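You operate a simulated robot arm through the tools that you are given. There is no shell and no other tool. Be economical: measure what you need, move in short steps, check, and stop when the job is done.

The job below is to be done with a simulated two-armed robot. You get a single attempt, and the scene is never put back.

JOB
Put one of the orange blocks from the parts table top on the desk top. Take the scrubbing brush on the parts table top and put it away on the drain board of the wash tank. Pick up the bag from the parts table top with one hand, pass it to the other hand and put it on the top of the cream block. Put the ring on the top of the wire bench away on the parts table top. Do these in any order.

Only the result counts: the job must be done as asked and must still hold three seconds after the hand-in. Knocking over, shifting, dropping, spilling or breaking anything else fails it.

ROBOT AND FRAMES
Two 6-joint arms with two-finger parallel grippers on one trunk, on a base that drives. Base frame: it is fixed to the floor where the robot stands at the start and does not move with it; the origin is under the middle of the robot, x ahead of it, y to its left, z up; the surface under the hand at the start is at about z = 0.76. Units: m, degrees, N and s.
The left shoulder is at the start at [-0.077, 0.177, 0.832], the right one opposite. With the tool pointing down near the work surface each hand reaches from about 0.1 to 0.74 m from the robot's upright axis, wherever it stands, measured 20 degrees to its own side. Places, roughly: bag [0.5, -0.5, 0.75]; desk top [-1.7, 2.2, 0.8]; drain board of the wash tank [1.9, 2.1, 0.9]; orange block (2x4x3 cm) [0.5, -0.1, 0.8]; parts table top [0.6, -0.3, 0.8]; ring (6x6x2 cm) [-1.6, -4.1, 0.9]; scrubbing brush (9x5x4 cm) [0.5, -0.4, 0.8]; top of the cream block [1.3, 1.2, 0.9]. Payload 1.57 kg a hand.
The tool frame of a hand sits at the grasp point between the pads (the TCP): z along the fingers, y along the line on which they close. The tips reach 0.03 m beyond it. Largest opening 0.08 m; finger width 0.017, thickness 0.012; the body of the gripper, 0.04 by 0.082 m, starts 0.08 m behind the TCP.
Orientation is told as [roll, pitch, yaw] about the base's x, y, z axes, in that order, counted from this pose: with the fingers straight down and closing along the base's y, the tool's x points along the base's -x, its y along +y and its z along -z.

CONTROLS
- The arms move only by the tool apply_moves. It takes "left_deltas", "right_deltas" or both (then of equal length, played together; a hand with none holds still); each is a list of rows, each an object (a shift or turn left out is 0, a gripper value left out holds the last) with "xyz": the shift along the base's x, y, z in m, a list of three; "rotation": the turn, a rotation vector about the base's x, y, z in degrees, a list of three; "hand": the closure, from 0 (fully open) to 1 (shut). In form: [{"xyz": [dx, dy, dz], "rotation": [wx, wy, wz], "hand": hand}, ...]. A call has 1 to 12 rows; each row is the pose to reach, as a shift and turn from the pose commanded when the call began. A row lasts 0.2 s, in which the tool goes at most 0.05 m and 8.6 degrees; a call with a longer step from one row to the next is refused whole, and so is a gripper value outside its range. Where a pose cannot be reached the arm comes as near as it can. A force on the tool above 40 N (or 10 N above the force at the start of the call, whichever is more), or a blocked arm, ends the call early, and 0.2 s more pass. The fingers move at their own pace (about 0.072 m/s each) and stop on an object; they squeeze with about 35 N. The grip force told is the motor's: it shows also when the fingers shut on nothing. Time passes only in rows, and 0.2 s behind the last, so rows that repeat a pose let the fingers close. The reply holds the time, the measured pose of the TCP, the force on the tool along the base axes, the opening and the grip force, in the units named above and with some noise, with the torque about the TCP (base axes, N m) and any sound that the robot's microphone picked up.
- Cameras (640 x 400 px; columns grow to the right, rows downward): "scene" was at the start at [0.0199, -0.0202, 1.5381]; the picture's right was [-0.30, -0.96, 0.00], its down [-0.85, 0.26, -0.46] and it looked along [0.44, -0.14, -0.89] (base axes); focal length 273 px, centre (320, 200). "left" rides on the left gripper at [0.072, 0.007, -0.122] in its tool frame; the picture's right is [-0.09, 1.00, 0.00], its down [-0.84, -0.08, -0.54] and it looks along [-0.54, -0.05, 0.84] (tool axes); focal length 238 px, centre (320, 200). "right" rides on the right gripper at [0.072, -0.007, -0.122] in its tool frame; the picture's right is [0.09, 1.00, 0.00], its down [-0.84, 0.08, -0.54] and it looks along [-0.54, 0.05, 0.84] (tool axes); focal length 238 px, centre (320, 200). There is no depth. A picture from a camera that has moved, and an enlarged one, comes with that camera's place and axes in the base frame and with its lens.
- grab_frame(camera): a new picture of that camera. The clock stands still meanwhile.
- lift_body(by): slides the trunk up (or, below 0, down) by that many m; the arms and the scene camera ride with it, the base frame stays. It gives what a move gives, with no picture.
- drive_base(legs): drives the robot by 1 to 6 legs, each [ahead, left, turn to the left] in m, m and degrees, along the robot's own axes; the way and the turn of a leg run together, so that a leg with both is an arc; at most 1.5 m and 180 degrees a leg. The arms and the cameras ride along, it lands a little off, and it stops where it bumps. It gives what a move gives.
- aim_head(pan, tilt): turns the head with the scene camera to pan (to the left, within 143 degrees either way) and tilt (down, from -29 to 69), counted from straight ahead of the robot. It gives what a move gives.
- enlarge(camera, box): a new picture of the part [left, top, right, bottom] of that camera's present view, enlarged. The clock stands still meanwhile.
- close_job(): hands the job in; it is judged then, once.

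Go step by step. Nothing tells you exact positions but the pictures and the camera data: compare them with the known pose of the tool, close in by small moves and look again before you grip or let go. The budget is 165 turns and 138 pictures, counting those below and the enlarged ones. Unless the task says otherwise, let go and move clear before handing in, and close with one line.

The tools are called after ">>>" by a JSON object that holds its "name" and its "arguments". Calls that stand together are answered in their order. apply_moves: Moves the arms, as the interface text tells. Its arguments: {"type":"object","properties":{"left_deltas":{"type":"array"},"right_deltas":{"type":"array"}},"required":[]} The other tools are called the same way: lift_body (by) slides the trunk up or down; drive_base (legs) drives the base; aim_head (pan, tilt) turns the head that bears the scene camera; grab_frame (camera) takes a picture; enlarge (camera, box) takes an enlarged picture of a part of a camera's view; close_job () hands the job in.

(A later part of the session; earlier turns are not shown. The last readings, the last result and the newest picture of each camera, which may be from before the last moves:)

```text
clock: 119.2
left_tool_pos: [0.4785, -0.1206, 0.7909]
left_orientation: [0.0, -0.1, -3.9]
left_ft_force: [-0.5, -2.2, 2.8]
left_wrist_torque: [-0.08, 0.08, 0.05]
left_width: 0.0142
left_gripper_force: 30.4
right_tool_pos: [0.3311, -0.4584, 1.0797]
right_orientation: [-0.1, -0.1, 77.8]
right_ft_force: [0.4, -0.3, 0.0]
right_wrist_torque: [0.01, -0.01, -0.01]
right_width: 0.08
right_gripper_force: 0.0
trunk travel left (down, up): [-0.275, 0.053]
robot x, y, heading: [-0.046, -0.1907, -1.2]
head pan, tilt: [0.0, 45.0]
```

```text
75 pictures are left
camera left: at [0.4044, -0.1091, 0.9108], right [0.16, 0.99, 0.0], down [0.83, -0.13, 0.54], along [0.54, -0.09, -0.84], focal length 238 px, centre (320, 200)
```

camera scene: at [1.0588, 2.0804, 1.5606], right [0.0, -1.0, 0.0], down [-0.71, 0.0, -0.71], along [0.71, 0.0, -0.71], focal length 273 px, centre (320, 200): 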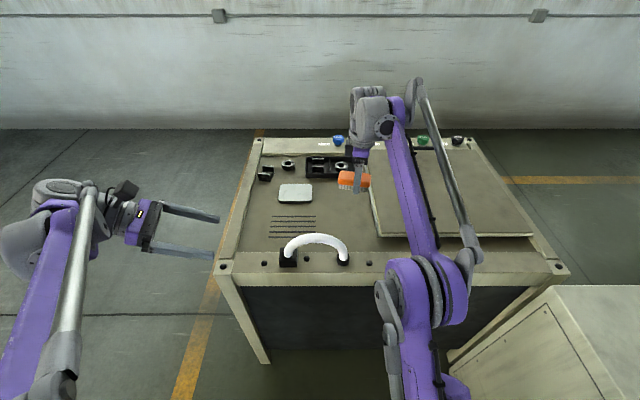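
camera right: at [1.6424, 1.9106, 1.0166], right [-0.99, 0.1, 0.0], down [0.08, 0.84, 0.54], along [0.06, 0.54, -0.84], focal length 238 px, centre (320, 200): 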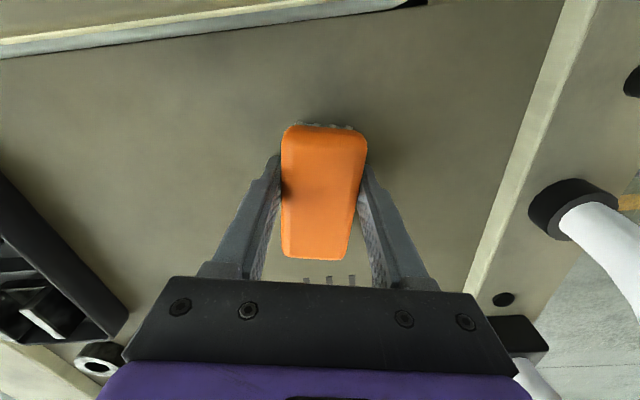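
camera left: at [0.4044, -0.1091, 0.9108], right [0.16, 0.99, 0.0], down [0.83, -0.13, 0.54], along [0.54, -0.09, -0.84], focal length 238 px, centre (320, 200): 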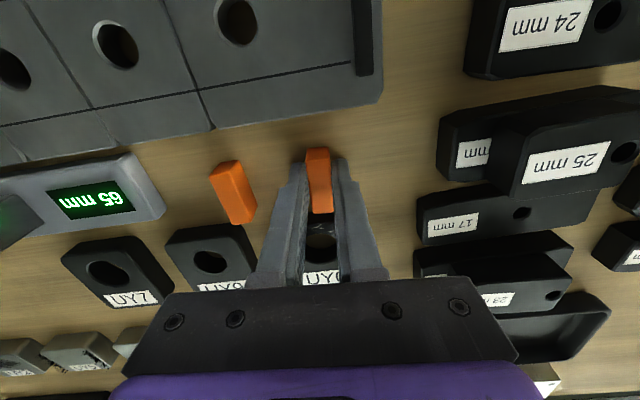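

>>> {"name": "apply_moves", "arguments": {"left_deltas": [{"xyz": [0, 0, 0.03], "hand": 1}, {"xyz": [0, 0, 0.07]}, {"xyz": [0, 0, 0.11]}, {"xyz": [0, 0, 0.15]}, {"xyz": [-0.02, 0.01, 0.185]}, {"xyz": [-0.04, 0.02, 0.22]}, {"xyz": [-0.06, 0.03, 0.25]}, {"xyz": [-0.09, 0.04, 0.27]}]}}

>>> {"name": "grab_frame", "arguments": {"camera": "left"}}

>>> {"name": "aim_head", "arguments": {"pan": 125, "tilt": 25}}

>>> {"name": "grab_frame", "arguments": {"camera": "scene"}}

```text
clock: 121.0
left_tool_pos: [0.3846, -0.0803, 1.0616]
left_orientation: [0.0, 0.0, -3.9]
left_ft_force: [-0.5, 1.0, -2.0]
left_wrist_torque: [-0.01, 0.01, -0.02]
left_width: 0.0143
left_gripper_force: 30.1
right_tool_pos: [0.3307, -0.4569, 1.0795]
right_orientation: [-0.2, -0.1, 77.9]
right_ft_force: [0.4, -0.5, 0.3]
right_wrist_torque: [-0.02, -0.06, 0.02]
right_width: 0.08
right_gripper_force: 0.0
trunk travel left (down, up): [-0.275, 0.053]
robot x, y, heading: [-0.0474, -0.1867, -1.2]
head pan, tilt: [0.0, 45.0]
```

```text
74 pictures are left
camera left: at [0.3119, -0.0683, 1.1815], right [0.16, 0.99, 0.0], down [0.83, -0.13, 0.54], along [0.54, -0.09, -0.84], focal length 238 px, centre (320, 200)
```

left: 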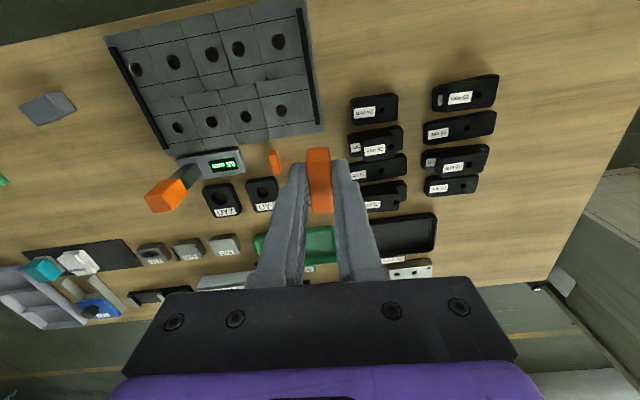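

```text
clock: 123.1
left_tool_pos: [0.3856, -0.0815, 1.0595]
left_orientation: [0.0, -0.1, -4.0]
left_ft_force: [0.4, 0.1, -1.0]
left_wrist_torque: [0.02, 0.0, 0.02]
left_width: 0.0137
left_gripper_force: 30.0
right_tool_pos: [0.332, -0.4585, 1.0794]
right_orientation: [-0.2, 0.0, 77.8]
right_ft_force: [0.6, -0.1, 0.1]
right_wrist_torque: [0.0, 0.0, 0.01]
right_width: 0.08
right_gripper_force: 0.1
trunk travel left (down, up): [-0.275, 0.053]
robot x, y, heading: [-0.0473, -0.1891, -1.0]
head pan, tilt: [125.0, 25.0]
```

```text
73 pictures are left
camera scene: at [-0.1391, -0.1124, 1.5912], right [0.83, 0.56, 0.0], down [0.23, -0.35, -0.91], along [-0.5, 0.75, -0.42], focal length 273 px, centre (320, 200)
```

scene: 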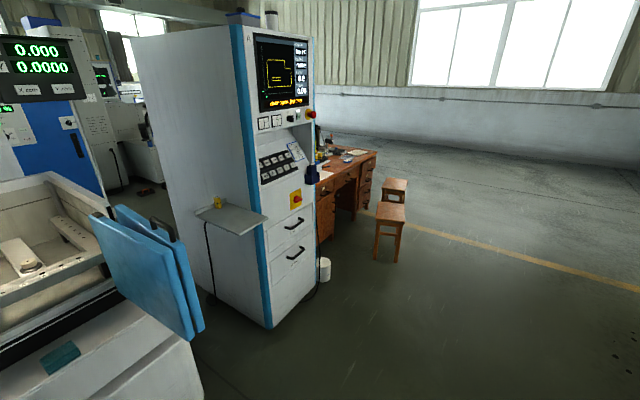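

The block is secure. The desk front edge is around x≈−1.28, y 1.6–2.7, with stools at about [-0.9,2.2] and a bucket near [-1.16,1.5]. I drive to y≈1.65 and turn to face it.

>>> {"name": "drive_base", "arguments": {"legs": [[0.02, 0.95, 1], [0, 0.92, 0], [0, 0, 178]]}}

>>> {"name": "aim_head", "arguments": {"pan": -10, "tilt": 30}}

>>> {"name": "grab_frame", "arguments": {"camera": "scene"}}

```text
clock: 146.9
left_tool_pos: [-0.45, 1.5722, 1.0596]
left_orientation: [0.1, -0.1, 174.5]
left_ft_force: [0.4, -1.3, -1.1]
left_wrist_torque: [-0.02, 0.01, -0.01]
left_width: 0.0146
left_gripper_force: 30.3
right_tool_pos: [-0.3854, 1.9482, 1.0793]
right_orientation: [-0.2, -0.1, -104.0]
right_ft_force: [0.6, -0.1, 0.2]
right_wrist_torque: [0.01, 0.01, 0.01]
right_width: 0.0801
right_gripper_force: 0.1
trunk travel left (down, up): [-0.275, 0.053]
robot x, y, heading: [-0.0159, 1.6682, 177.2]
head pan, tilt: [125.0, 25.0]
```

```text
clock: 149.1
left_tool_pos: [-0.4506, 1.571, 1.0591]
left_orientation: [0.0, 0.0, 174.5]
left_ft_force: [-0.4, -0.6, -1.3]
left_wrist_torque: [0.02, -0.01, 0.0]
left_width: 0.0144
left_gripper_force: 30.5
right_tool_pos: [-0.385, 1.949, 1.0792]
right_orientation: [-0.2, -0.1, -103.9]
right_ft_force: [-0.3, 0.7, 0.0]
right_wrist_torque: [-0.02, 0.02, -0.01]
right_width: 0.0799
right_gripper_force: 0.0
trunk travel left (down, up): [-0.275, 0.053]
robot x, y, heading: [-0.015, 1.6661, 177.3]
head pan, tilt: [-10.0, 30.0]
```

```text
72 pictures are left
camera scene: at [-0.0608, 1.6847, 1.5832], right [0.22, 0.98, 0.0], down [0.49, -0.11, -0.87], along [-0.84, 0.19, -0.5], focal length 273 px, centre (320, 200)
```

scene: 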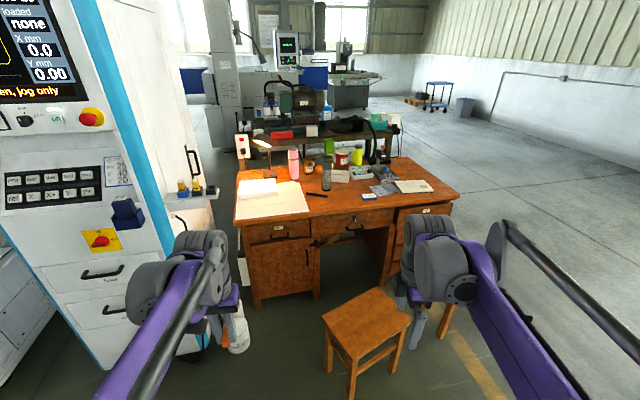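

>>> {"name": "enlarge", "arguments": {"camera": "scene", "box": [220, 120, 476, 280]}}

```text
2.50 times, centred on (348, 200) of scene
camera zoom: at [-0.0608, 1.6847, 1.5832], right [0.22, 0.98, 0.0], down [0.49, -0.11, -0.87], along [-0.84, 0.19, -0.5], focal length 682 px, centre (250, 200)
```

zoom: 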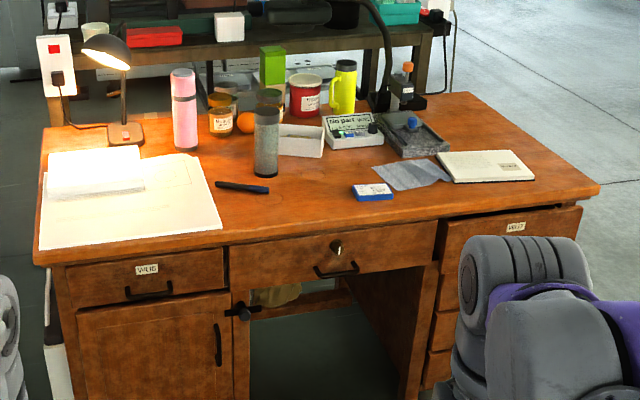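

The free wood between the paper and the eraser, about [-1.30,1.99], is a good spot. The stool blocks the direct approach, so I turn to a heading of about 120° and slide in from the open side in stages.

>>> {"name": "drive_base", "arguments": {"legs": [[0, 0, -57], [0.16, 0.42, 0]]}}

>>> {"name": "aim_head", "arguments": {"pan": 40, "tilt": 42}}

>>> {"name": "grab_frame", "arguments": {"camera": "scene"}}

```text
clock: 155.8
left_tool_pos: [-0.7807, 1.9001, 1.0601]
left_orientation: [0.0, 0.0, 118.0]
left_ft_force: [0.1, -0.3, -1.1]
left_wrist_torque: [-0.01, -0.02, 0.0]
left_width: 0.0143
left_gripper_force: 29.8
right_tool_pos: [-0.43, 2.0547, 1.0798]
right_orientation: [-0.2, 0.0, -160.4]
right_ft_force: [-0.6, -0.4, -0.2]
right_wrist_torque: [0.05, 0.01, 0.05]
right_width: 0.0802
right_gripper_force: 0.0
trunk travel left (down, up): [-0.275, 0.053]
robot x, y, heading: [-0.462, 1.5879, 120.8]
head pan, tilt: [-10.0, 30.0]
```

```text
clock: 157.0
left_tool_pos: [-0.7811, 1.9011, 1.0604]
left_orientation: [0.0, 0.0, 117.9]
left_ft_force: [1.0, -0.5, -0.3]
left_wrist_torque: [0.01, 0.0, -0.02]
left_width: 0.0144
left_gripper_force: 30.1
right_tool_pos: [-0.4308, 2.0546, 1.0798]
right_orientation: [-0.2, 0.0, -160.3]
right_ft_force: [0.5, 0.2, -0.1]
right_wrist_torque: [0.02, -0.02, -0.05]
right_width: 0.0802
right_gripper_force: 0.1
trunk travel left (down, up): [-0.275, 0.053]
robot x, y, heading: [-0.458, 1.5871, 120.6]
head pan, tilt: [40.0, 42.0]
```

```text
70 pictures are left
camera scene: at [-0.5165, 1.5816, 1.5649], right [0.33, 0.94, 0.0], down [0.63, -0.22, -0.74], along [-0.7, 0.25, -0.67], focal length 273 px, centre (320, 200)
```

scene: 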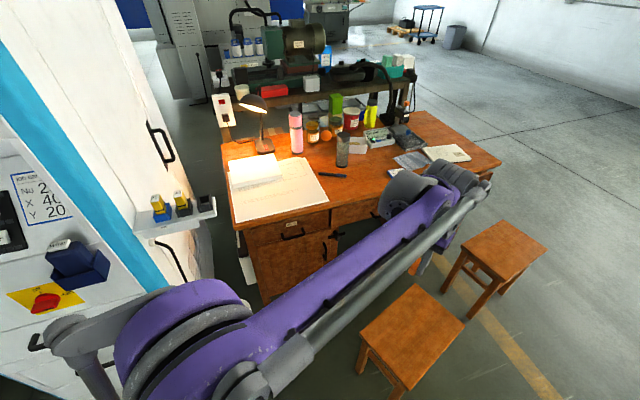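

The machine is too close for the left elbow here. The desk's far (+y) end has open floor and free wood at about [-1.65,2.68], so I drive round to approach from there, clear of the stools.

>>> {"name": "drive_base", "arguments": {"legs": [[-0.118, -0.395, 0], [0.753, -0.445, 0], [0.753, -0.445, 0], [0, 0, 75], [0, 0, 74]]}}

>>> {"name": "aim_head", "arguments": {"pan": -60, "tilt": 30}}

>>> {"name": "grab_frame", "arguments": {"camera": "scene"}}

```text
clock: 175.8
left_tool_pos: [0.0132, 3.0114, 1.0586]
left_orientation: [-0.1, 0.0, -93.1]
left_ft_force: [0.4, -0.2, -1.3]
left_wrist_torque: [0.04, -0.03, 0.04]
left_width: 0.0143
left_gripper_force: 30.3
right_tool_pos: [-0.3651, 3.0604, 1.0796]
right_orientation: [-0.2, -0.1, -11.4]
right_ft_force: [-0.1, 0.5, -0.2]
right_wrist_torque: [-0.01, -0.02, 0.0]
right_width: 0.0801
right_gripper_force: 0.0
trunk travel left (down, up): [-0.275, 0.053]
robot x, y, heading: [-0.1011, 3.4433, -90.6]
head pan, tilt: [40.0, 42.0]
```

```text
clock: 177.6
left_tool_pos: [0.0131, 3.011, 1.0603]
left_orientation: [0.1, -0.1, -93.0]
left_ft_force: [0.4, -0.3, -2.2]
left_wrist_torque: [0.03, 0.0, -0.03]
left_width: 0.0141
left_gripper_force: 29.8
right_tool_pos: [-0.3657, 3.0602, 1.0796]
right_orientation: [-0.2, 0.0, -11.3]
right_ft_force: [-0.2, -1.0, 0.1]
right_wrist_torque: [0.0, 0.0, 0.04]
right_width: 0.0798
right_gripper_force: 0.1
trunk travel left (down, up): [-0.275, 0.053]
robot x, y, heading: [-0.1033, 3.4451, -90.3]
head pan, tilt: [-60.0, 30.0]
```

```text
69 pictures are left
camera scene: at [-0.1798, 3.4374, 1.5832], right [-0.49, 0.87, 0.0], down [0.43, 0.25, -0.87], along [-0.75, -0.43, -0.5], focal length 273 px, centre (320, 200)
```

scene: 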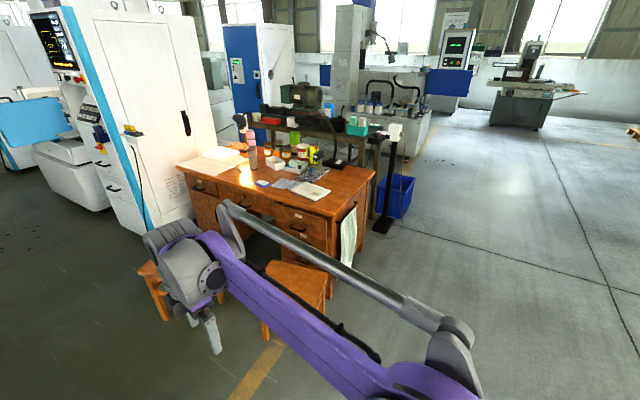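

>>> {"name": "enlarge", "arguments": {"camera": "scene", "box": [200, 110, 440, 260]}}

```text
2.67 times, centred on (320, 185) of scene
camera zoom: at [-0.1798, 3.4374, 1.5832], right [-0.49, 0.87, 0.0], down [0.43, 0.25, -0.87], along [-0.75, -0.43, -0.5], focal length 727 px, centre (320, 240)
```

zoom: 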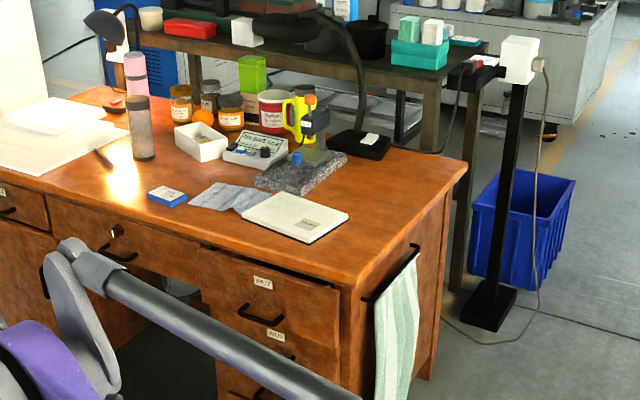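

The right-end area of the desk around [-1.65,2.77] is free. I pull the right hand back a little and drive to the desk's end.

>>> {"name": "apply_moves", "arguments": {"right_deltas": [{"xyz": [0.02, 0.04, 0]}, {"xyz": [0.04, 0.08, 0]}, {"xyz": [0.05, 0.12, 0]}]}}

>>> {"name": "drive_base", "arguments": {"legs": [[0.02, -0.8, 0], [0, -0.76, 0]]}}

>>> {"name": "aim_head", "arguments": {"pan": 0, "tilt": 45}}

>>> {"name": "grab_frame", "arguments": {"camera": "scene"}}

>>> {"name": "grab_frame", "arguments": {"camera": "left"}}

```text
clock: 178.4
left_tool_pos: [0.0139, 3.0114, 1.0599]
left_orientation: [0.0, -0.2, -93.0]
left_ft_force: [-0.9, 0.3, -0.4]
left_wrist_torque: [-0.04, -0.01, 0.01]
left_width: 0.0143
left_gripper_force: 30.4
right_tool_pos: [-0.3169, 3.1827, 1.0798]
right_orientation: [-0.2, -0.1, -11.4]
right_ft_force: [-0.6, -0.6, 0.3]
right_wrist_torque: [-0.02, 0.01, -0.05]
right_width: 0.0801
right_gripper_force: 0.0
trunk travel left (down, up): [-0.275, 0.053]
robot x, y, heading: [-0.1021, 3.4423, -90.4]
head pan, tilt: [-60.0, 30.0]
```

```text
clock: 192.6
left_tool_pos: [-1.5493, 2.9805, 1.0594]
left_orientation: [0.0, 0.1, -91.5]
left_ft_force: [-0.1, -0.2, -1.4]
left_wrist_torque: [0.03, -0.01, 0.03]
left_width: 0.0142
left_gripper_force: 30.1
right_tool_pos: [-1.8815, 3.1404, 1.0788]
right_orientation: [-0.2, 0.0, -9.8]
right_ft_force: [-0.4, 0.5, 0.1]
right_wrist_torque: [-0.02, 0.01, 0.01]
right_width: 0.0799
right_gripper_force: 0.0
trunk travel left (down, up): [-0.275, 0.053]
robot x, y, heading: [-1.6758, 3.4093, -88.6]
head pan, tilt: [-60.0, 30.0]
```

```text
clock: 193.9
left_tool_pos: [-1.5488, 2.9801, 1.0609]
left_orientation: [0.0, 0.0, -91.6]
left_ft_force: [-0.9, 0.0, -0.9]
left_wrist_torque: [0.03, -0.04, 0.02]
left_width: 0.0144
left_gripper_force: 30.5
right_tool_pos: [-1.8817, 3.1397, 1.0788]
right_orientation: [-0.2, 0.0, -9.7]
right_ft_force: [-0.1, 0.3, -0.1]
right_wrist_torque: [0.03, 0.0, -0.01]
right_width: 0.0802
right_gripper_force: 0.0
trunk travel left (down, up): [-0.275, 0.053]
robot x, y, heading: [-1.6762, 3.4087, -88.8]
head pan, tilt: [0.0, 45.0]
```

```text
67 pictures are left
camera scene: at [-1.674, 3.3675, 1.5606], right [-1.0, -0.02, 0.0], down [-0.01, 0.71, -0.71], along [0.01, -0.71, -0.71], focal length 273 px, centre (320, 200)
```

scene: 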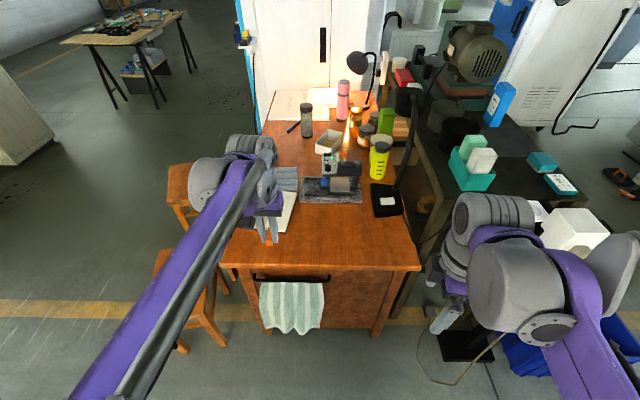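

```text
66 pictures are left
camera left: at [-1.5409, 3.0525, 1.181], right [0.99, -0.12, 0.0], down [-0.1, -0.83, 0.54], along [-0.06, -0.54, -0.84], focal length 238 px, centre (320, 200)
```

left: 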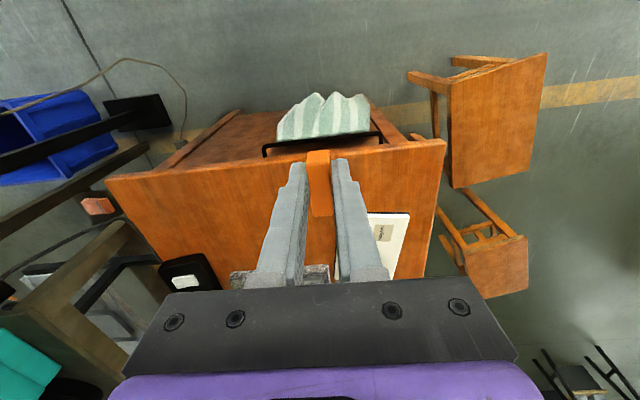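

The desk end is at y≈2.90, z≈0.80, with plain wood around [-1.65,2.77]. I move the block over it and start down.

>>> {"name": "apply_moves", "arguments": {"left_deltas": [{"xyz": [-0.02, -0.04, 0]}, {"xyz": [-0.04, -0.08, 0]}, {"xyz": [-0.06, -0.12, 0]}, {"xyz": [-0.08, -0.16, 0]}, {"xyz": [-0.1, -0.2, 0]}, {"xyz": [-0.1, -0.21, -0.04]}, {"xyz": [-0.1, -0.21, -0.09]}, {"xyz": [-0.1, -0.21, -0.13]}, {"xyz": [-0.1, -0.21, -0.17]}, {"xyz": [-0.1, -0.21, -0.195]}, {"xyz": [-0.1, -0.21, -0.195]}]}}

>>> {"name": "grab_frame", "arguments": {"camera": "left"}}

>>> {"name": "grab_frame", "arguments": {"camera": "scene"}}

```text
clock: 196.3
left_tool_pos: [-1.6522, 2.749, 0.8743]
left_orientation: [0.0, 0.0, -91.5]
left_ft_force: [0.1, -0.1, -1.2]
left_wrist_torque: [0.02, 0.05, -0.02]
left_width: 0.0145
left_gripper_force: 31.0
left hand out of reach, approached as far as the arm can: row 5, 6, 9, 10, 11
right_tool_pos: [-1.8824, 3.1402, 1.0797]
right_orientation: [-0.2, -0.1, -9.8]
right_ft_force: [0.3, 0.4, 0.2]
right_wrist_torque: [0.01, 0.03, 0.0]
right_width: 0.0801
right_gripper_force: 0.0
trunk travel left (down, up): [-0.275, 0.053]
robot x, y, heading: [-1.6776, 3.4103, -88.8]
head pan, tilt: [0.0, 45.0]
```

```text
65 pictures are left
camera left: at [-1.6449, 2.8214, 0.9949], right [0.99, -0.12, 0.0], down [-0.1, -0.83, 0.54], along [-0.06, -0.54, -0.84], focal length 238 px, centre (320, 200)
```

left: 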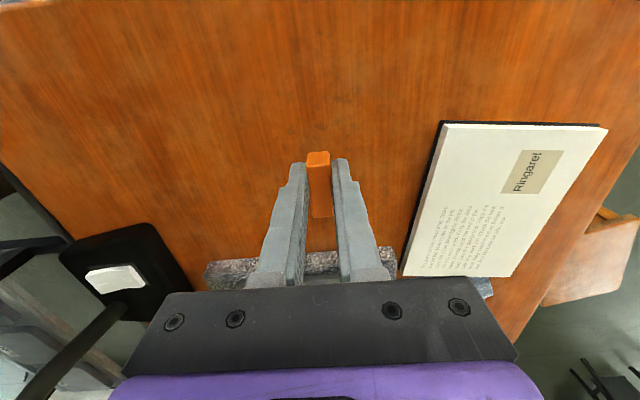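

```text
64 pictures are left
camera scene: at [-1.674, 3.3677, 1.5606], right [-1.0, -0.02, 0.0], down [-0.01, 0.71, -0.71], along [0.01, -0.71, -0.71], focal length 273 px, centre (320, 200)
```

scene: 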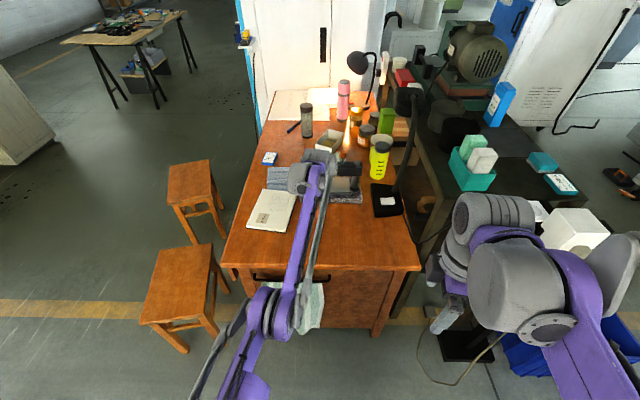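

I shift 3 cm back toward the free end and lower gently.

>>> {"name": "apply_moves", "arguments": {"left_deltas": [{"xyz": [0, 0.02, 0]}, {"xyz": [0, 0.03, -0.01]}, {"xyz": [0, 0.03, -0.018]}, {"xyz": [0, 0.03, -0.024]}, {"xyz": [0, 0.03, -0.028]}, {"xyz": [0, 0.03, -0.03]}]}}

>>> {"name": "grab_frame", "arguments": {"camera": "left"}}

```text
clock: 197.7
left_tool_pos: [-1.6606, 2.7457, 0.862]
left_orientation: [0.0, 0.1, -91.5]
left_ft_force: [0.0, 0.2, -0.6]
left_wrist_torque: [0.01, -0.02, 0.02]
left_width: 0.0145
left_gripper_force: 30.5
left hand out of reach, approached as far as the arm can: row 1, 2, 3, 4, 5, 6
right_tool_pos: [-1.8835, 3.1414, 1.0795]
right_orientation: [-0.2, 0.0, -9.9]
right_ft_force: [0.8, 0.7, -0.7]
right_wrist_torque: [0.03, 0.0, 0.01]
right_width: 0.0797
right_gripper_force: 0.0
trunk travel left (down, up): [-0.275, 0.053]
robot x, y, heading: [-1.675, 3.4077, -88.6]
head pan, tilt: [0.0, 45.0]
```

```text
63 pictures are left
camera left: at [-1.6532, 2.8176, 0.9818], right [0.99, -0.12, 0.0], down [-0.1, -0.83, 0.54], along [-0.06, -0.54, -0.84], focal length 238 px, centre (320, 200)
```

left: 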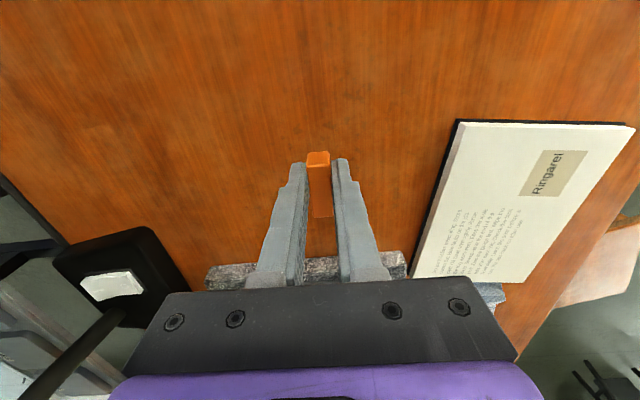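

The arm is at its reach edge. I pull the hand back 5 cm so it tracks again.

>>> {"name": "apply_moves", "arguments": {"left_deltas": [{"xyz": [0.005, 0.02, 0.01]}, {"xyz": [0.01, 0.04, 0.01]}, {"xyz": [0.01, 0.06, 0.01]}, {"xyz": [0.01, 0.06, 0.01]}]}}

```text
clock: 198.7
left_tool_pos: [-1.6595, 2.7579, 0.8868]
left_orientation: [-0.1, 0.0, -91.5]
left_ft_force: [0.0, 0.2, -0.8]
left_wrist_torque: [0.04, -0.01, 0.03]
left_width: 0.0142
left_gripper_force: 30.5
left hand out of reach, approached as far as the arm can: row 1, 2, 3, 4
right_tool_pos: [-1.8825, 3.1393, 1.0784]
right_orientation: [-0.1, 0.0, -9.8]
right_ft_force: [0.3, 0.0, 0.2]
right_wrist_torque: [0.01, 0.05, 0.01]
right_width: 0.0798
right_gripper_force: 0.1
trunk travel left (down, up): [-0.275, 0.053]
robot x, y, heading: [-1.6727, 3.4091, -88.8]
head pan, tilt: [0.0, 45.0]
```

The arm is at an awkward limit pointing inward. I raise the hand, re-centre the base so the target lies to its left side, and retry.

>>> {"name": "apply_moves", "arguments": {"left_deltas": [{"xyz": [0.01, 0.02, 0.04]}, {"xyz": [0.02, 0.05, 0.07]}, {"xyz": [0.03, 0.08, 0.1]}, {"xyz": [0.04, 0.11, 0.13]}, {"xyz": [0.05, 0.14, 0.14]}]}}

>>> {"name": "drive_base", "arguments": {"legs": [[0.03, -0.12, -1]]}}

>>> {"name": "grab_frame", "arguments": {"camera": "left"}}

```text
clock: 199.9
left_tool_pos: [-1.6198, 2.8506, 1.0254]
left_orientation: [-0.1, 0.2, -91.5]
left_ft_force: [0.0, 0.3, -1.4]
left_wrist_torque: [0.02, -0.01, -0.01]
left_width: 0.0143
left_gripper_force: 30.2
left hand out of reach, approached as far as the arm can: row 3, 4, 5
right_tool_pos: [-1.8826, 3.1407, 1.0795]
right_orientation: [0.0, 0.0, -9.7]
right_ft_force: [0.8, -0.7, -0.1]
right_wrist_torque: [0.04, 0.01, 0.03]
right_width: 0.0799
right_gripper_force: 0.0
trunk travel left (down, up): [-0.275, 0.053]
robot x, y, heading: [-1.6755, 3.4106, -88.7]
head pan, tilt: [0.0, 45.0]
```

```text
clock: 201.6
left_tool_pos: [-1.7486, 2.8179, 1.0253]
left_orientation: [0.0, 0.1, -92.5]
left_ft_force: [0.1, 0.1, -0.4]
left_wrist_torque: [0.0, -0.01, -0.02]
left_width: 0.0142
left_gripper_force: 31.0
right_tool_pos: [-2.0065, 3.1121, 1.0801]
right_orientation: [0.0, 0.1, -10.6]
right_ft_force: [0.3, 0.2, 0.6]
right_wrist_torque: [-0.02, -0.03, 0.01]
right_width: 0.0798
right_gripper_force: 0.0
trunk travel left (down, up): [-0.275, 0.053]
robot x, y, heading: [-1.7885, 3.3779, -89.7]
head pan, tilt: [0.0, 45.0]
```

```text
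62 pictures are left
camera left: at [-1.7398, 2.8887, 1.1458], right [0.99, -0.13, 0.0], down [-0.11, -0.83, 0.54], along [-0.07, -0.54, -0.84], focal length 238 px, centre (320, 200)
```

left: 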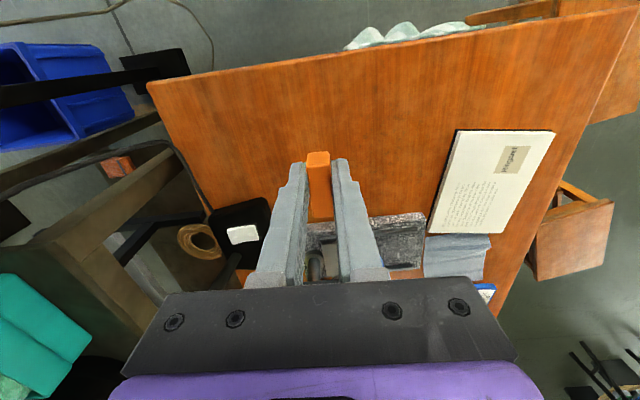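

>>> {"name": "apply_moves", "arguments": {"left_deltas": [{"xyz": [0.03, 0, 0]}, {"xyz": [0.06, 0, 0]}, {"xyz": [0.1, -0.01, 0]}, {"xyz": [0.1, -0.02, -0.03]}, {"xyz": [0.1, -0.02, -0.06]}, {"xyz": [0.1, -0.02, -0.1]}]}}

```text
clock: 203.0
left_tool_pos: [-1.6518, 2.7555, 0.9597]
left_orientation: [0.0, 0.1, -92.5]
left_ft_force: [-0.8, 0.4, -1.4]
left_wrist_torque: [0.02, 0.01, -0.01]
left_width: 0.014
left_gripper_force: 30.9
left hand out of reach, approached as far as the arm can: row 1, 2, 3, 5, 6
right_tool_pos: [-2.0061, 3.111, 1.0788]
right_orientation: [-0.1, 0.0, -10.7]
right_ft_force: [0.0, 0.0, -0.2]
right_wrist_torque: [0.0, 0.01, 0.01]
right_width: 0.0799
right_gripper_force: 0.0
trunk travel left (down, up): [-0.275, 0.053]
robot x, y, heading: [-1.793, 3.3795, -89.7]
head pan, tilt: [0.0, 45.0]
```

The arm resists moving back, as if at a joint limit. I lift the hand and draw it well back to see whether it recovers.

>>> {"name": "apply_moves", "arguments": {"left_deltas": [{"xyz": [0, 0, 0.04]}, {"xyz": [0, 0.02, 0.08]}, {"xyz": [0, 0.05, 0.11]}, {"xyz": [0, 0.09, 0.13]}, {"xyz": [0, 0.13, 0.14]}, {"xyz": [0, 0.17, 0.14]}, {"xyz": [0, 0.2, 0.14]}, {"xyz": [0, 0.2, 0.14]}]}}

>>> {"name": "grab_frame", "arguments": {"camera": "scene"}}

```text
clock: 204.8
left_tool_pos: [-1.6606, 2.8328, 1.1497]
left_orientation: [0.1, 0.2, -92.2]
left_ft_force: [0.7, 0.3, -0.1]
left_wrist_torque: [-0.01, -0.02, -0.02]
left_width: 0.0142
left_gripper_force: 30.2
left hand out of reach, approached as far as the arm can: row 4, 5, 6, 7, 8
right_tool_pos: [-2.0078, 3.1131, 1.0785]
right_orientation: [-0.2, -0.1, -10.7]
right_ft_force: [0.5, -0.9, -0.2]
right_wrist_torque: [-0.01, 0.0, 0.0]
right_width: 0.0799
right_gripper_force: 0.0
trunk travel left (down, up): [-0.275, 0.053]
robot x, y, heading: [-1.7946, 3.3757, -89.4]
head pan, tilt: [0.0, 45.0]
```

```text
61 pictures are left
camera scene: at [-1.7939, 3.3357, 1.5606], right [-1.0, -0.01, 0.0], down [0.0, 0.71, -0.71], along [0.0, -0.71, -0.71], focal length 273 px, centre (320, 200)
```

scene: 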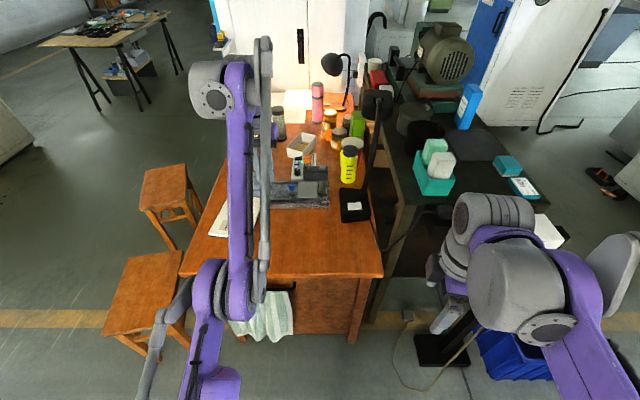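

The arm folded into a branch that won't retract at low height, but it does reach forward. I back the base up 5 cm so the natural reach lands at y≈2.75, still clear wood, and go down there.

>>> {"name": "drive_base", "arguments": {"legs": [[-0.055, 0, 0]]}}

>>> {"name": "apply_moves", "arguments": {"left_deltas": [{"xyz": [0, -0.03, -0.03]}, {"xyz": [0.005, -0.06, -0.06]}, {"xyz": [0.01, -0.09, -0.09]}, {"xyz": [0.01, -0.11, -0.13]}, {"xyz": [0.01, -0.12, -0.17]}, {"xyz": [0.01, -0.13, -0.21]}, {"xyz": [0.01, -0.137, -0.25]}, {"xyz": [0.01, -0.142, -0.28]}]}}

>>> {"name": "grab_frame", "arguments": {"camera": "left"}}

```text
clock: 205.8
left_tool_pos: [-1.6605, 2.8867, 1.1493]
left_orientation: [0.0, 0.1, -92.5]
left_ft_force: [-0.1, -1.3, -1.1]
left_wrist_torque: [-0.03, 0.05, -0.01]
left_width: 0.0143
left_gripper_force: 30.7
right_tool_pos: [-2.0069, 3.1657, 1.0797]
right_orientation: [-0.2, 0.0, -10.6]
right_ft_force: [-0.4, 0.4, -0.4]
right_wrist_torque: [-0.03, 0.04, -0.03]
right_width: 0.0803
right_gripper_force: 0.1
trunk travel left (down, up): [-0.275, 0.053]
robot x, y, heading: [-1.7953, 3.4342, -89.7]
head pan, tilt: [0.0, 45.0]
```

```text
clock: 207.6
left_tool_pos: [-1.6506, 2.7459, 0.8677]
left_orientation: [0.0, 0.1, -92.3]
left_ft_force: [0.3, -0.2, -1.5]
left_wrist_torque: [0.0, 0.04, 0.03]
left_width: 0.0142
left_gripper_force: 29.7
left hand out of reach, approached as far as the arm can: row 3, 4
right_tool_pos: [-2.0062, 3.1652, 1.0794]
right_orientation: [-0.2, 0.0, -10.7]
right_ft_force: [-0.3, 0.0, 0.9]
right_wrist_torque: [-0.02, 0.0, 0.02]
right_width: 0.0799
right_gripper_force: 0.2
trunk travel left (down, up): [-0.275, 0.053]
robot x, y, heading: [-1.7966, 3.4319, -89.7]
head pan, tilt: [0.0, 45.0]
```

```text
60 pictures are left
camera left: at [-1.6432, 2.8171, 0.9896], right [0.99, -0.13, 0.0], down [-0.11, -0.83, 0.54], along [-0.07, -0.54, -0.84], focal length 238 px, centre (320, 200)
```

left: 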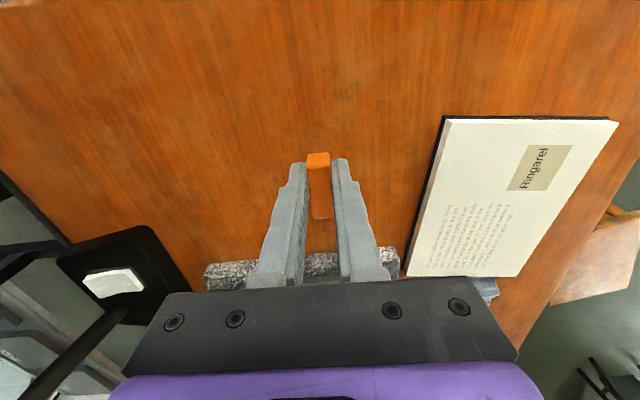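

Tracking is good now. I lower to contact.

>>> {"name": "apply_moves", "arguments": {"left_deltas": [{"xyz": [0, -0.002, -0.008]}, {"xyz": [0, -0.003, -0.016]}, {"xyz": [0, -0.004, -0.022]}, {"xyz": [0, -0.004, -0.026]}, {"xyz": [0, -0.004, -0.03]}, {"xyz": [0, -0.004, -0.033]}]}}

>>> {"name": "grab_frame", "arguments": {"camera": "left"}}

```text
clock: 209.0
left_tool_pos: [-1.6517, 2.7425, 0.8365]
left_orientation: [-0.1, 0.1, -92.4]
left_ft_force: [0.1, -0.1, -0.9]
left_wrist_torque: [0.0, 0.02, -0.03]
left_width: 0.0141
left_gripper_force: 30.4
right_tool_pos: [-2.0064, 3.1645, 1.079]
right_orientation: [-0.1, 0.0, -10.7]
right_ft_force: [-0.3, -0.6, 0.3]
right_wrist_torque: [0.02, 0.03, 0.02]
right_width: 0.08
right_gripper_force: 0.1
trunk travel left (down, up): [-0.275, 0.053]
robot x, y, heading: [-1.7924, 3.4321, -89.5]
head pan, tilt: [0.0, 45.0]
```

```text
59 pictures are left
camera left: at [-1.6426, 2.8121, 0.9585], right [0.99, -0.13, 0.0], down [-0.11, -0.83, 0.54], along [-0.07, -0.54, -0.84], focal length 238 px, centre (320, 200)
```

left: 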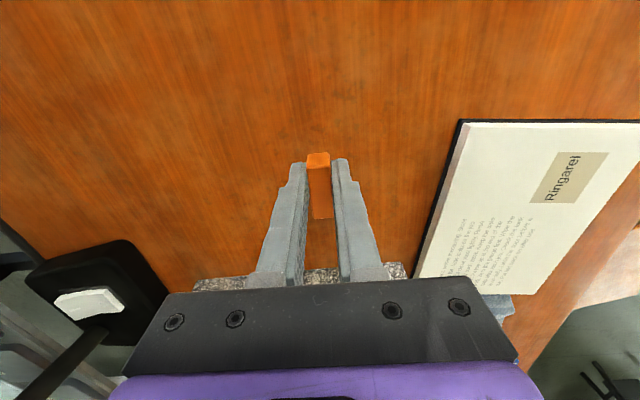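

>>> {"name": "apply_moves", "arguments": {"left_deltas": [{"xyz": [0, 0, -0.004]}, {"xyz": [0, 0, -0.008]}, {"xyz": [0, 0, -0.012]}, {"xyz": [0, 0, -0.016]}, {"xyz": [0, 0, -0.02]}, {"xyz": [0, 0, -0.024]}]}}

```text
clock: 210.4
left_tool_pos: [-1.6505, 2.7405, 0.8136]
left_orientation: [0.0, 0.2, -92.4]
left_ft_force: [-0.2, -0.8, -1.2]
left_wrist_torque: [-0.02, -0.03, 0.01]
left_width: 0.0141
left_gripper_force: 31.0
right_tool_pos: [-2.006, 3.1659, 1.0789]
right_orientation: [-0.1, 0.0, -10.7]
right_ft_force: [-0.1, 0.9, -0.1]
right_wrist_torque: [0.01, 0.02, -0.04]
right_width: 0.08
right_gripper_force: 0.0
trunk travel left (down, up): [-0.275, 0.053]
robot x, y, heading: [-1.7941, 3.4316, -89.8]
head pan, tilt: [0.0, 45.0]
```

>>> {"name": "apply_moves", "arguments": {"left_deltas": [{"xyz": [0, 0, -0.004]}, {"xyz": [0, 0, -0.008]}, {"xyz": [0, 0, -0.012]}, {"xyz": [0, 0, -0.016]}, {"xyz": [0, 0, -0.02]}]}}

>>> {"name": "grab_frame", "arguments": {"camera": "left"}}

```text
clock: 211.6
left_tool_pos: [-1.6506, 2.7414, 0.7941]
left_orientation: [0.0, 0.1, -92.4]
left_ft_force: [0.9, 0.5, -1.4]
left_wrist_torque: [0.02, -0.05, 0.04]
left_width: 0.0142
left_gripper_force: 30.7
right_tool_pos: [-2.0062, 3.1665, 1.08]
right_orientation: [-0.2, 0.0, -10.6]
right_ft_force: [-1.3, -0.8, -0.1]
right_wrist_torque: [0.0, 0.01, 0.0]
right_width: 0.0802
right_gripper_force: 0.1
trunk travel left (down, up): [-0.275, 0.053]
robot x, y, heading: [-1.7935, 3.43, -89.7]
head pan, tilt: [0.0, 45.0]
```

```text
58 pictures are left
camera left: at [-1.6425, 2.8121, 0.9147], right [0.99, -0.13, 0.0], down [-0.11, -0.83, 0.54], along [-0.07, -0.54, -0.84], focal length 238 px, centre (320, 200)
```

left: 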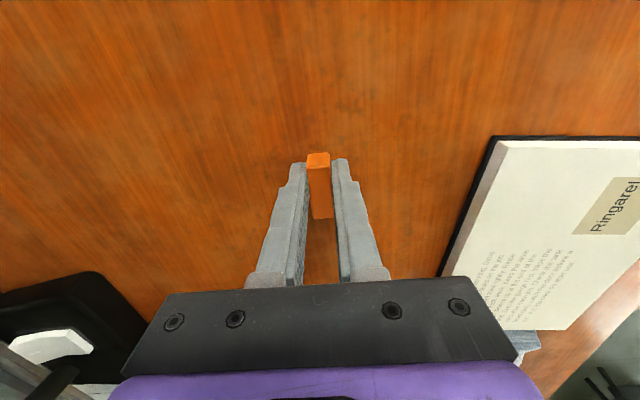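

Triangulating the notepad gives the desk top at about z 0.75, so contact is near. I continue in 2 mm steps.

>>> {"name": "apply_moves", "arguments": {"left_deltas": [{"xyz": [0, 0, -0.002]}, {"xyz": [0, 0, -0.004]}, {"xyz": [0, 0, -0.006]}, {"xyz": [0, 0, -0.008]}, {"xyz": [0, 0, -0.01]}, {"xyz": [0, 0, -0.012]}]}}

```text
clock: 212.7
left_tool_pos: [-1.6511, 2.7402, 0.7899]
left_orientation: [-0.1, -0.1, -92.4]
left_ft_force: [-0.5, -0.9, 22.0]
left_wrist_torque: [0.14, 0.06, 0.01]
left_width: 0.0142
left_gripper_force: 30.5
right_tool_pos: [-2.0067, 3.1665, 1.0793]
right_orientation: [-0.2, -0.2, -10.7]
right_ft_force: [0.4, 0.0, 0.1]
right_wrist_torque: [0.04, 0.01, -0.04]
right_width: 0.0803
right_gripper_force: 0.1
trunk travel left (down, up): [-0.275, 0.053]
robot x, y, heading: [-1.7954, 3.4304, -89.7]
head pan, tilt: [0.0, 45.0]
stopped in row 5 (left hand): the force on the tool passed its limit at 46 N (the readings are from after the stop); the commanded pose is now the measured one
```

Contact. I relieve slightly, open and lift straight up.

>>> {"name": "apply_moves", "arguments": {"left_deltas": [{"xyz": [0, 0, 0.001]}, {"xyz": [0, 0, 0.0015], "hand": 0.75}, {"xyz": [0, 0, 0.0015], "hand": 0.6}, {"xyz": [0, 0, 0.0015], "hand": 0.5}, {"xyz": [0, 0, 0.0015], "hand": 0.5}, {"xyz": [0, 0, 0.03]}, {"xyz": [0, 0, 0.06]}, {"xyz": [0, 0, 0.1]}, {"xyz": [0, 0, 0.14]}, {"xyz": [0, 0.02, 0.18]}]}}

>>> {"name": "grab_frame", "arguments": {"camera": "left"}}

```text
clock: 214.8
left_tool_pos: [-1.6479, 2.7622, 0.9665]
left_orientation: [0.2, -0.1, -92.4]
left_ft_force: [0.7, 0.5, 0.8]
left_wrist_torque: [-0.02, -0.01, 0.03]
left_width: 0.04
left_gripper_force: 0.0
left hand out of reach, approached as far as the arm can: row 8, 9, 10
right_tool_pos: [-2.007, 3.1665, 1.0793]
right_orientation: [-0.2, -0.1, -10.8]
right_ft_force: [-0.5, 0.6, -0.1]
right_wrist_torque: [-0.02, 0.01, -0.02]
right_width: 0.0803
right_gripper_force: 0.0
trunk travel left (down, up): [-0.275, 0.053]
robot x, y, heading: [-1.7936, 3.4295, -89.6]
head pan, tilt: [0.0, 45.0]
```

```text
57 pictures are left
camera left: at [-1.6397, 2.8336, 1.0877], right [0.99, -0.13, 0.0], down [-0.11, -0.83, 0.54], along [-0.07, -0.54, -0.84], focal length 238 px, centre (320, 200)
```

left: 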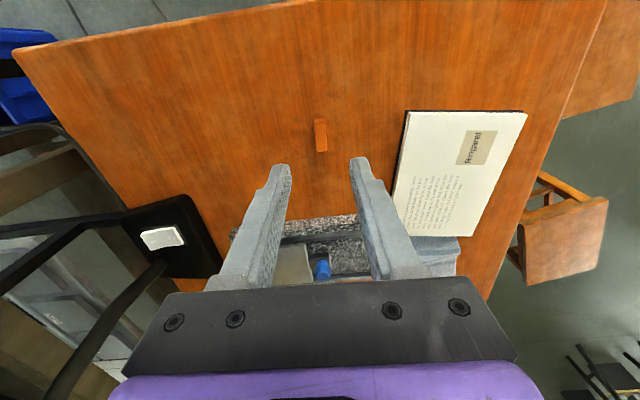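

The block stands on the desk. I back away, then drive out to the clear aisle.

>>> {"name": "drive_base", "arguments": {"legs": [[-0.45, 0, 0], [0, 0.85, 0], [0, 0.78, 0]]}}

>>> {"name": "apply_moves", "arguments": {"left_deltas": [{"xyz": [0, 0.03, 0.03], "hand": 0}, {"xyz": [0, 0.06, 0.06], "hand": 0}, {"xyz": [0, 0.09, 0.09]}, {"xyz": [0, 0.12, 0.1]}, {"xyz": [0, 0.15, 0.1]}, {"xyz": [0, 0.18, 0.1]}]}}

>>> {"name": "grab_frame", "arguments": {"camera": "scene"}}

```text
clock: 231.6
left_tool_pos: [-0.0502, 3.2191, 0.966]
left_orientation: [0.0, -0.1, -92.5]
left_ft_force: [-0.2, -0.4, 0.0]
left_wrist_torque: [-0.01, -0.03, -0.01]
left_width: 0.0401
left_gripper_force: 0.0
right_tool_pos: [-0.4082, 3.6244, 1.0793]
right_orientation: [-0.1, 0.0, -10.8]
right_ft_force: [-0.1, -0.1, -0.4]
right_wrist_torque: [0.0, -0.01, -0.04]
right_width: 0.0801
right_gripper_force: 0.0
trunk travel left (down, up): [-0.275, 0.053]
robot x, y, heading: [-0.198, 3.8879, -89.8]
head pan, tilt: [0.0, 45.0]
```

```text
clock: 233.0
left_tool_pos: [-0.0504, 3.4032, 1.0666]
left_orientation: [0.1, 0.0, -92.5]
left_ft_force: [-0.5, 0.3, 0.4]
left_wrist_torque: [-0.02, 0.0, 0.03]
left_width: 0.0802
left_gripper_force: 0.1
right_tool_pos: [-0.4088, 3.6251, 1.0786]
right_orientation: [-0.1, 0.1, -10.8]
right_ft_force: [0.2, -0.2, -0.2]
right_wrist_torque: [-0.03, 0.04, -0.01]
right_width: 0.0799
right_gripper_force: 0.0
trunk travel left (down, up): [-0.275, 0.053]
robot x, y, heading: [-0.1953, 3.8898, -89.5]
head pan, tilt: [0.0, 45.0]
```

```text
56 pictures are left
camera scene: at [-0.1956, 3.8489, 1.5606], right [-1.0, 0.0, 0.0], down [0.0, 0.71, -0.71], along [0.0, -0.71, -0.71], focal length 273 px, centre (320, 200)
```

scene: 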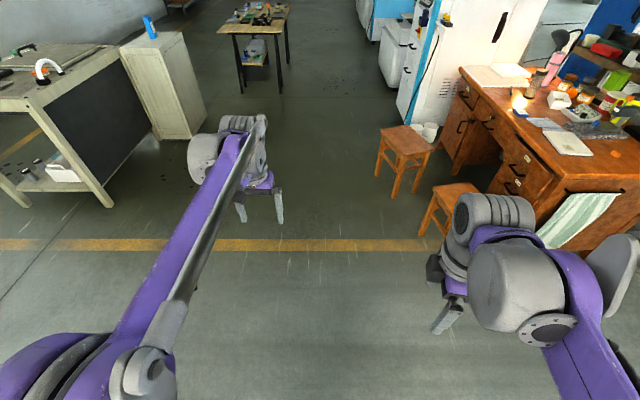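

The left arm is back to normal. I drive down the aisle toward the wire bench.

>>> {"name": "drive_base", "arguments": {"legs": [[1.25, 0.0, 0], [1.25, 0, 0], [0.7, -0.18, 0], [1.3, 0, 0]]}}

>>> {"name": "aim_head", "arguments": {"pan": -20, "tilt": 20}}

>>> {"name": "grab_frame", "arguments": {"camera": "scene"}}

```text
clock: 254.9
left_tool_pos: [-0.2952, -1.0963, 1.0648]
left_orientation: [0.2, 0.1, -93.2]
left_ft_force: [0.2, 0.0, 0.9]
left_wrist_torque: [-0.02, 0.01, 0.04]
left_width: 0.0798
left_gripper_force: 0.0
right_tool_pos: [-0.6495, -0.8685, 1.078]
right_orientation: [-0.1, 0.1, -11.6]
right_ft_force: [-0.5, 0.4, -0.5]
right_wrist_torque: [0.02, -0.01, -0.01]
right_width: 0.08
right_gripper_force: 0.2
trunk travel left (down, up): [-0.275, 0.053]
robot x, y, heading: [-0.4336, -0.608, -90.5]
head pan, tilt: [0.0, 45.0]
```

```text
clock: 255.8
left_tool_pos: [-0.2962, -1.0962, 1.0657]
left_orientation: [0.0, -0.1, -93.1]
left_ft_force: [-0.4, 0.5, -0.4]
left_wrist_torque: [-0.02, -0.01, 0.03]
left_width: 0.0801
left_gripper_force: 0.0
right_tool_pos: [-0.6509, -0.8686, 1.0785]
right_orientation: [-0.2, 0.0, -11.5]
right_ft_force: [-0.3, -0.4, 0.0]
right_wrist_torque: [0.0, 0.03, -0.01]
right_width: 0.0801
right_gripper_force: 0.0
trunk travel left (down, up): [-0.275, 0.053]
robot x, y, heading: [-0.4329, -0.6082, -90.6]
head pan, tilt: [-20.0, 20.0]
```

```text
55 pictures are left
camera scene: at [-0.4665, -0.6544, 1.5992], right [-0.94, 0.35, 0.0], down [0.12, 0.32, -0.94], along [-0.33, -0.88, -0.34], focal length 273 px, centre (320, 200)
```

scene: 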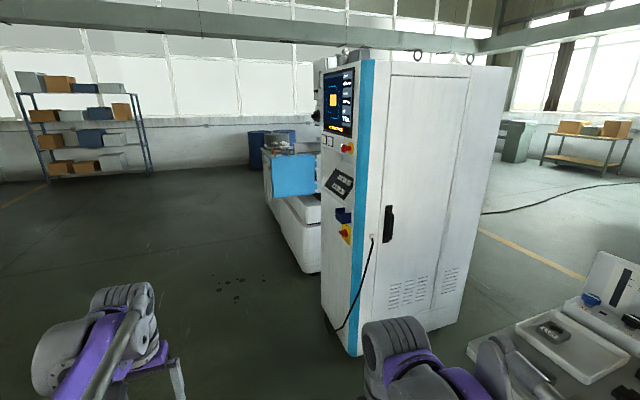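

>>> {"name": "drive_base", "arguments": {"legs": [[1.3, 0.1, 0.5], [1.2, 0.0, 0]]}}

>>> {"name": "aim_head", "arguments": {"pan": -50, "tilt": 32}}

>>> {"name": "grab_frame", "arguments": {"camera": "scene"}}

```text
clock: 268.0
left_tool_pos: [-0.251, -3.5969, 1.0655]
left_orientation: [0.0, -0.1, -93.8]
left_ft_force: [0.2, -0.1, -0.7]
left_wrist_torque: [-0.01, -0.01, 0.02]
left_width: 0.0801
left_gripper_force: 0.0
right_tool_pos: [-0.6033, -3.3653, 1.0797]
right_orientation: [-0.1, 0.1, -12.1]
right_ft_force: [0.6, 0.0, 0.2]
right_wrist_torque: [-0.02, 0.02, 0.02]
right_width: 0.0799
right_gripper_force: 0.1
trunk travel left (down, up): [-0.275, 0.053]
robot x, y, heading: [-0.3864, -3.1073, -91.1]
head pan, tilt: [-20.0, 20.0]
```

```text
clock: 269.0
left_tool_pos: [-0.251, -3.5964, 1.0662]
left_orientation: [0.0, -0.1, -93.8]
left_ft_force: [0.2, -0.1, -0.1]
left_wrist_torque: [-0.01, -0.03, 0.04]
left_width: 0.0802
left_gripper_force: 0.0
right_tool_pos: [-0.6032, -3.365, 1.0801]
right_orientation: [-0.1, 0.0, -12.1]
right_ft_force: [0.1, 0.3, -0.4]
right_wrist_torque: [0.01, -0.01, 0.0]
right_width: 0.08
right_gripper_force: 0.1
trunk travel left (down, up): [-0.275, 0.053]
robot x, y, heading: [-0.3863, -3.1069, -91.0]
head pan, tilt: [-50.0, 32.0]
```

```text
54 pictures are left
camera scene: at [-0.4535, -3.122, 1.5801], right [-0.63, 0.78, 0.0], down [0.41, 0.33, -0.85], along [-0.66, -0.53, -0.53], focal length 273 px, centre (320, 200)
```

scene: 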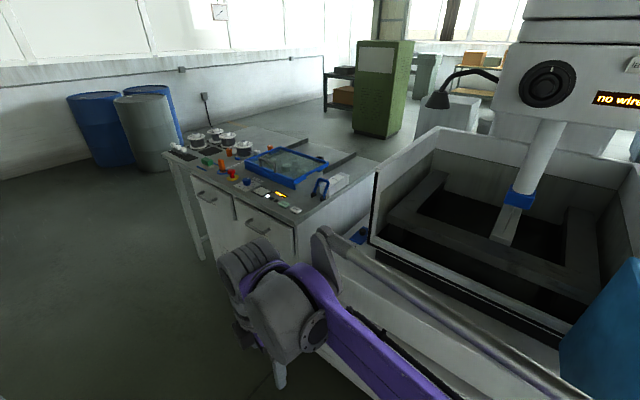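

>>> {"name": "enlarge", "arguments": {"camera": "scene", "box": [150, 100, 390, 250]}}

```text
2.67 times, centred on (270, 175) of scene
camera zoom: at [-0.4535, -3.122, 1.5801], right [-0.63, 0.78, 0.0], down [0.41, 0.33, -0.85], along [-0.66, -0.53, -0.53], focal length 727 px, centre (453, 267)
```

zoom: 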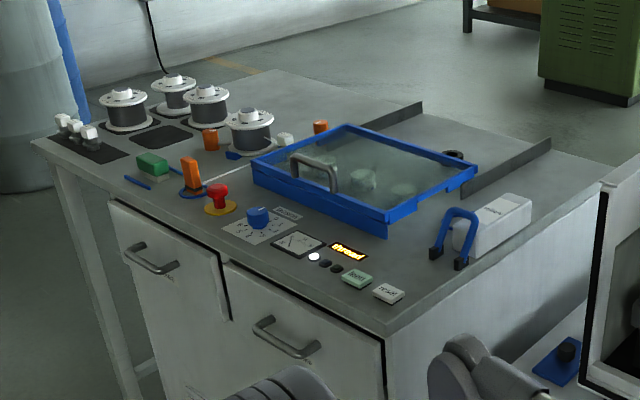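

The wire bench spans x −1.14…−1.84, y −3.78…−5.05, and the ring should be somewhere near the blue-framed case. I move in front of the bench and look closer.

>>> {"name": "drive_base", "arguments": {"legs": [[1.06, 0, 0], [0, 0, -89], [0.3, 0, 0]]}}

>>> {"name": "aim_head", "arguments": {"pan": -8, "tilt": 42}}

>>> {"name": "grab_frame", "arguments": {"camera": "scene"}}

```text
clock: 279.9
left_tool_pos: [-1.2199, -4.282, 1.0656]
left_orientation: [0.0, 0.0, 174.8]
left_ft_force: [1.2, 0.8, 0.1]
left_wrist_torque: [0.01, -0.04, -0.02]
left_width: 0.0798
left_gripper_force: 0.0
right_tool_pos: [-0.9822, -3.9342, 1.0789]
right_orientation: [-0.1, 0.0, -103.5]
right_ft_force: [-0.3, 0.0, 0.9]
right_wrist_torque: [0.02, -0.04, -0.03]
right_width: 0.0801
right_gripper_force: 0.1
trunk travel left (down, up): [-0.275, 0.053]
robot x, y, heading: [-0.7286, -4.1559, 177.6]
head pan, tilt: [-50.0, 32.0]
```

```text
clock: 281.0
left_tool_pos: [-1.2221, -4.2811, 1.0642]
left_orientation: [0.0, -0.1, 174.9]
left_ft_force: [-0.3, -0.2, 0.1]
left_wrist_torque: [-0.03, 0.03, -0.03]
left_width: 0.0801
left_gripper_force: 0.1
right_tool_pos: [-0.9811, -3.9349, 1.0788]
right_orientation: [-0.1, -0.1, -103.5]
right_ft_force: [-0.1, 0.0, 0.4]
right_wrist_torque: [-0.02, -0.01, 0.01]
right_width: 0.0801
right_gripper_force: 0.0
trunk travel left (down, up): [-0.275, 0.053]
robot x, y, heading: [-0.733, -4.1574, 177.6]
head pan, tilt: [-8.0, 42.0]
```

```text
52 pictures are left
camera scene: at [-0.7684, -4.1467, 1.5649], right [0.18, 0.98, 0.0], down [0.66, -0.12, -0.74], along [-0.73, 0.14, -0.67], focal length 273 px, centre (320, 200)
```

scene: 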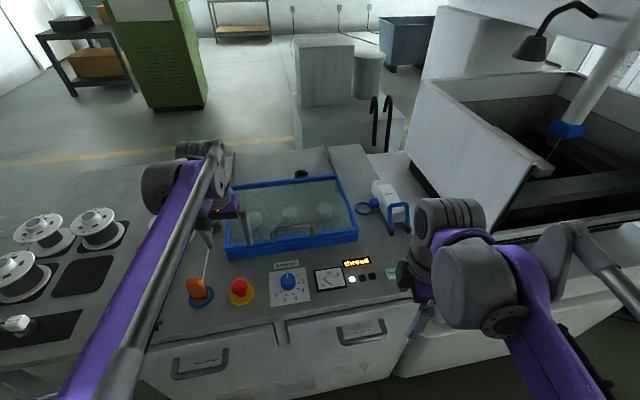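

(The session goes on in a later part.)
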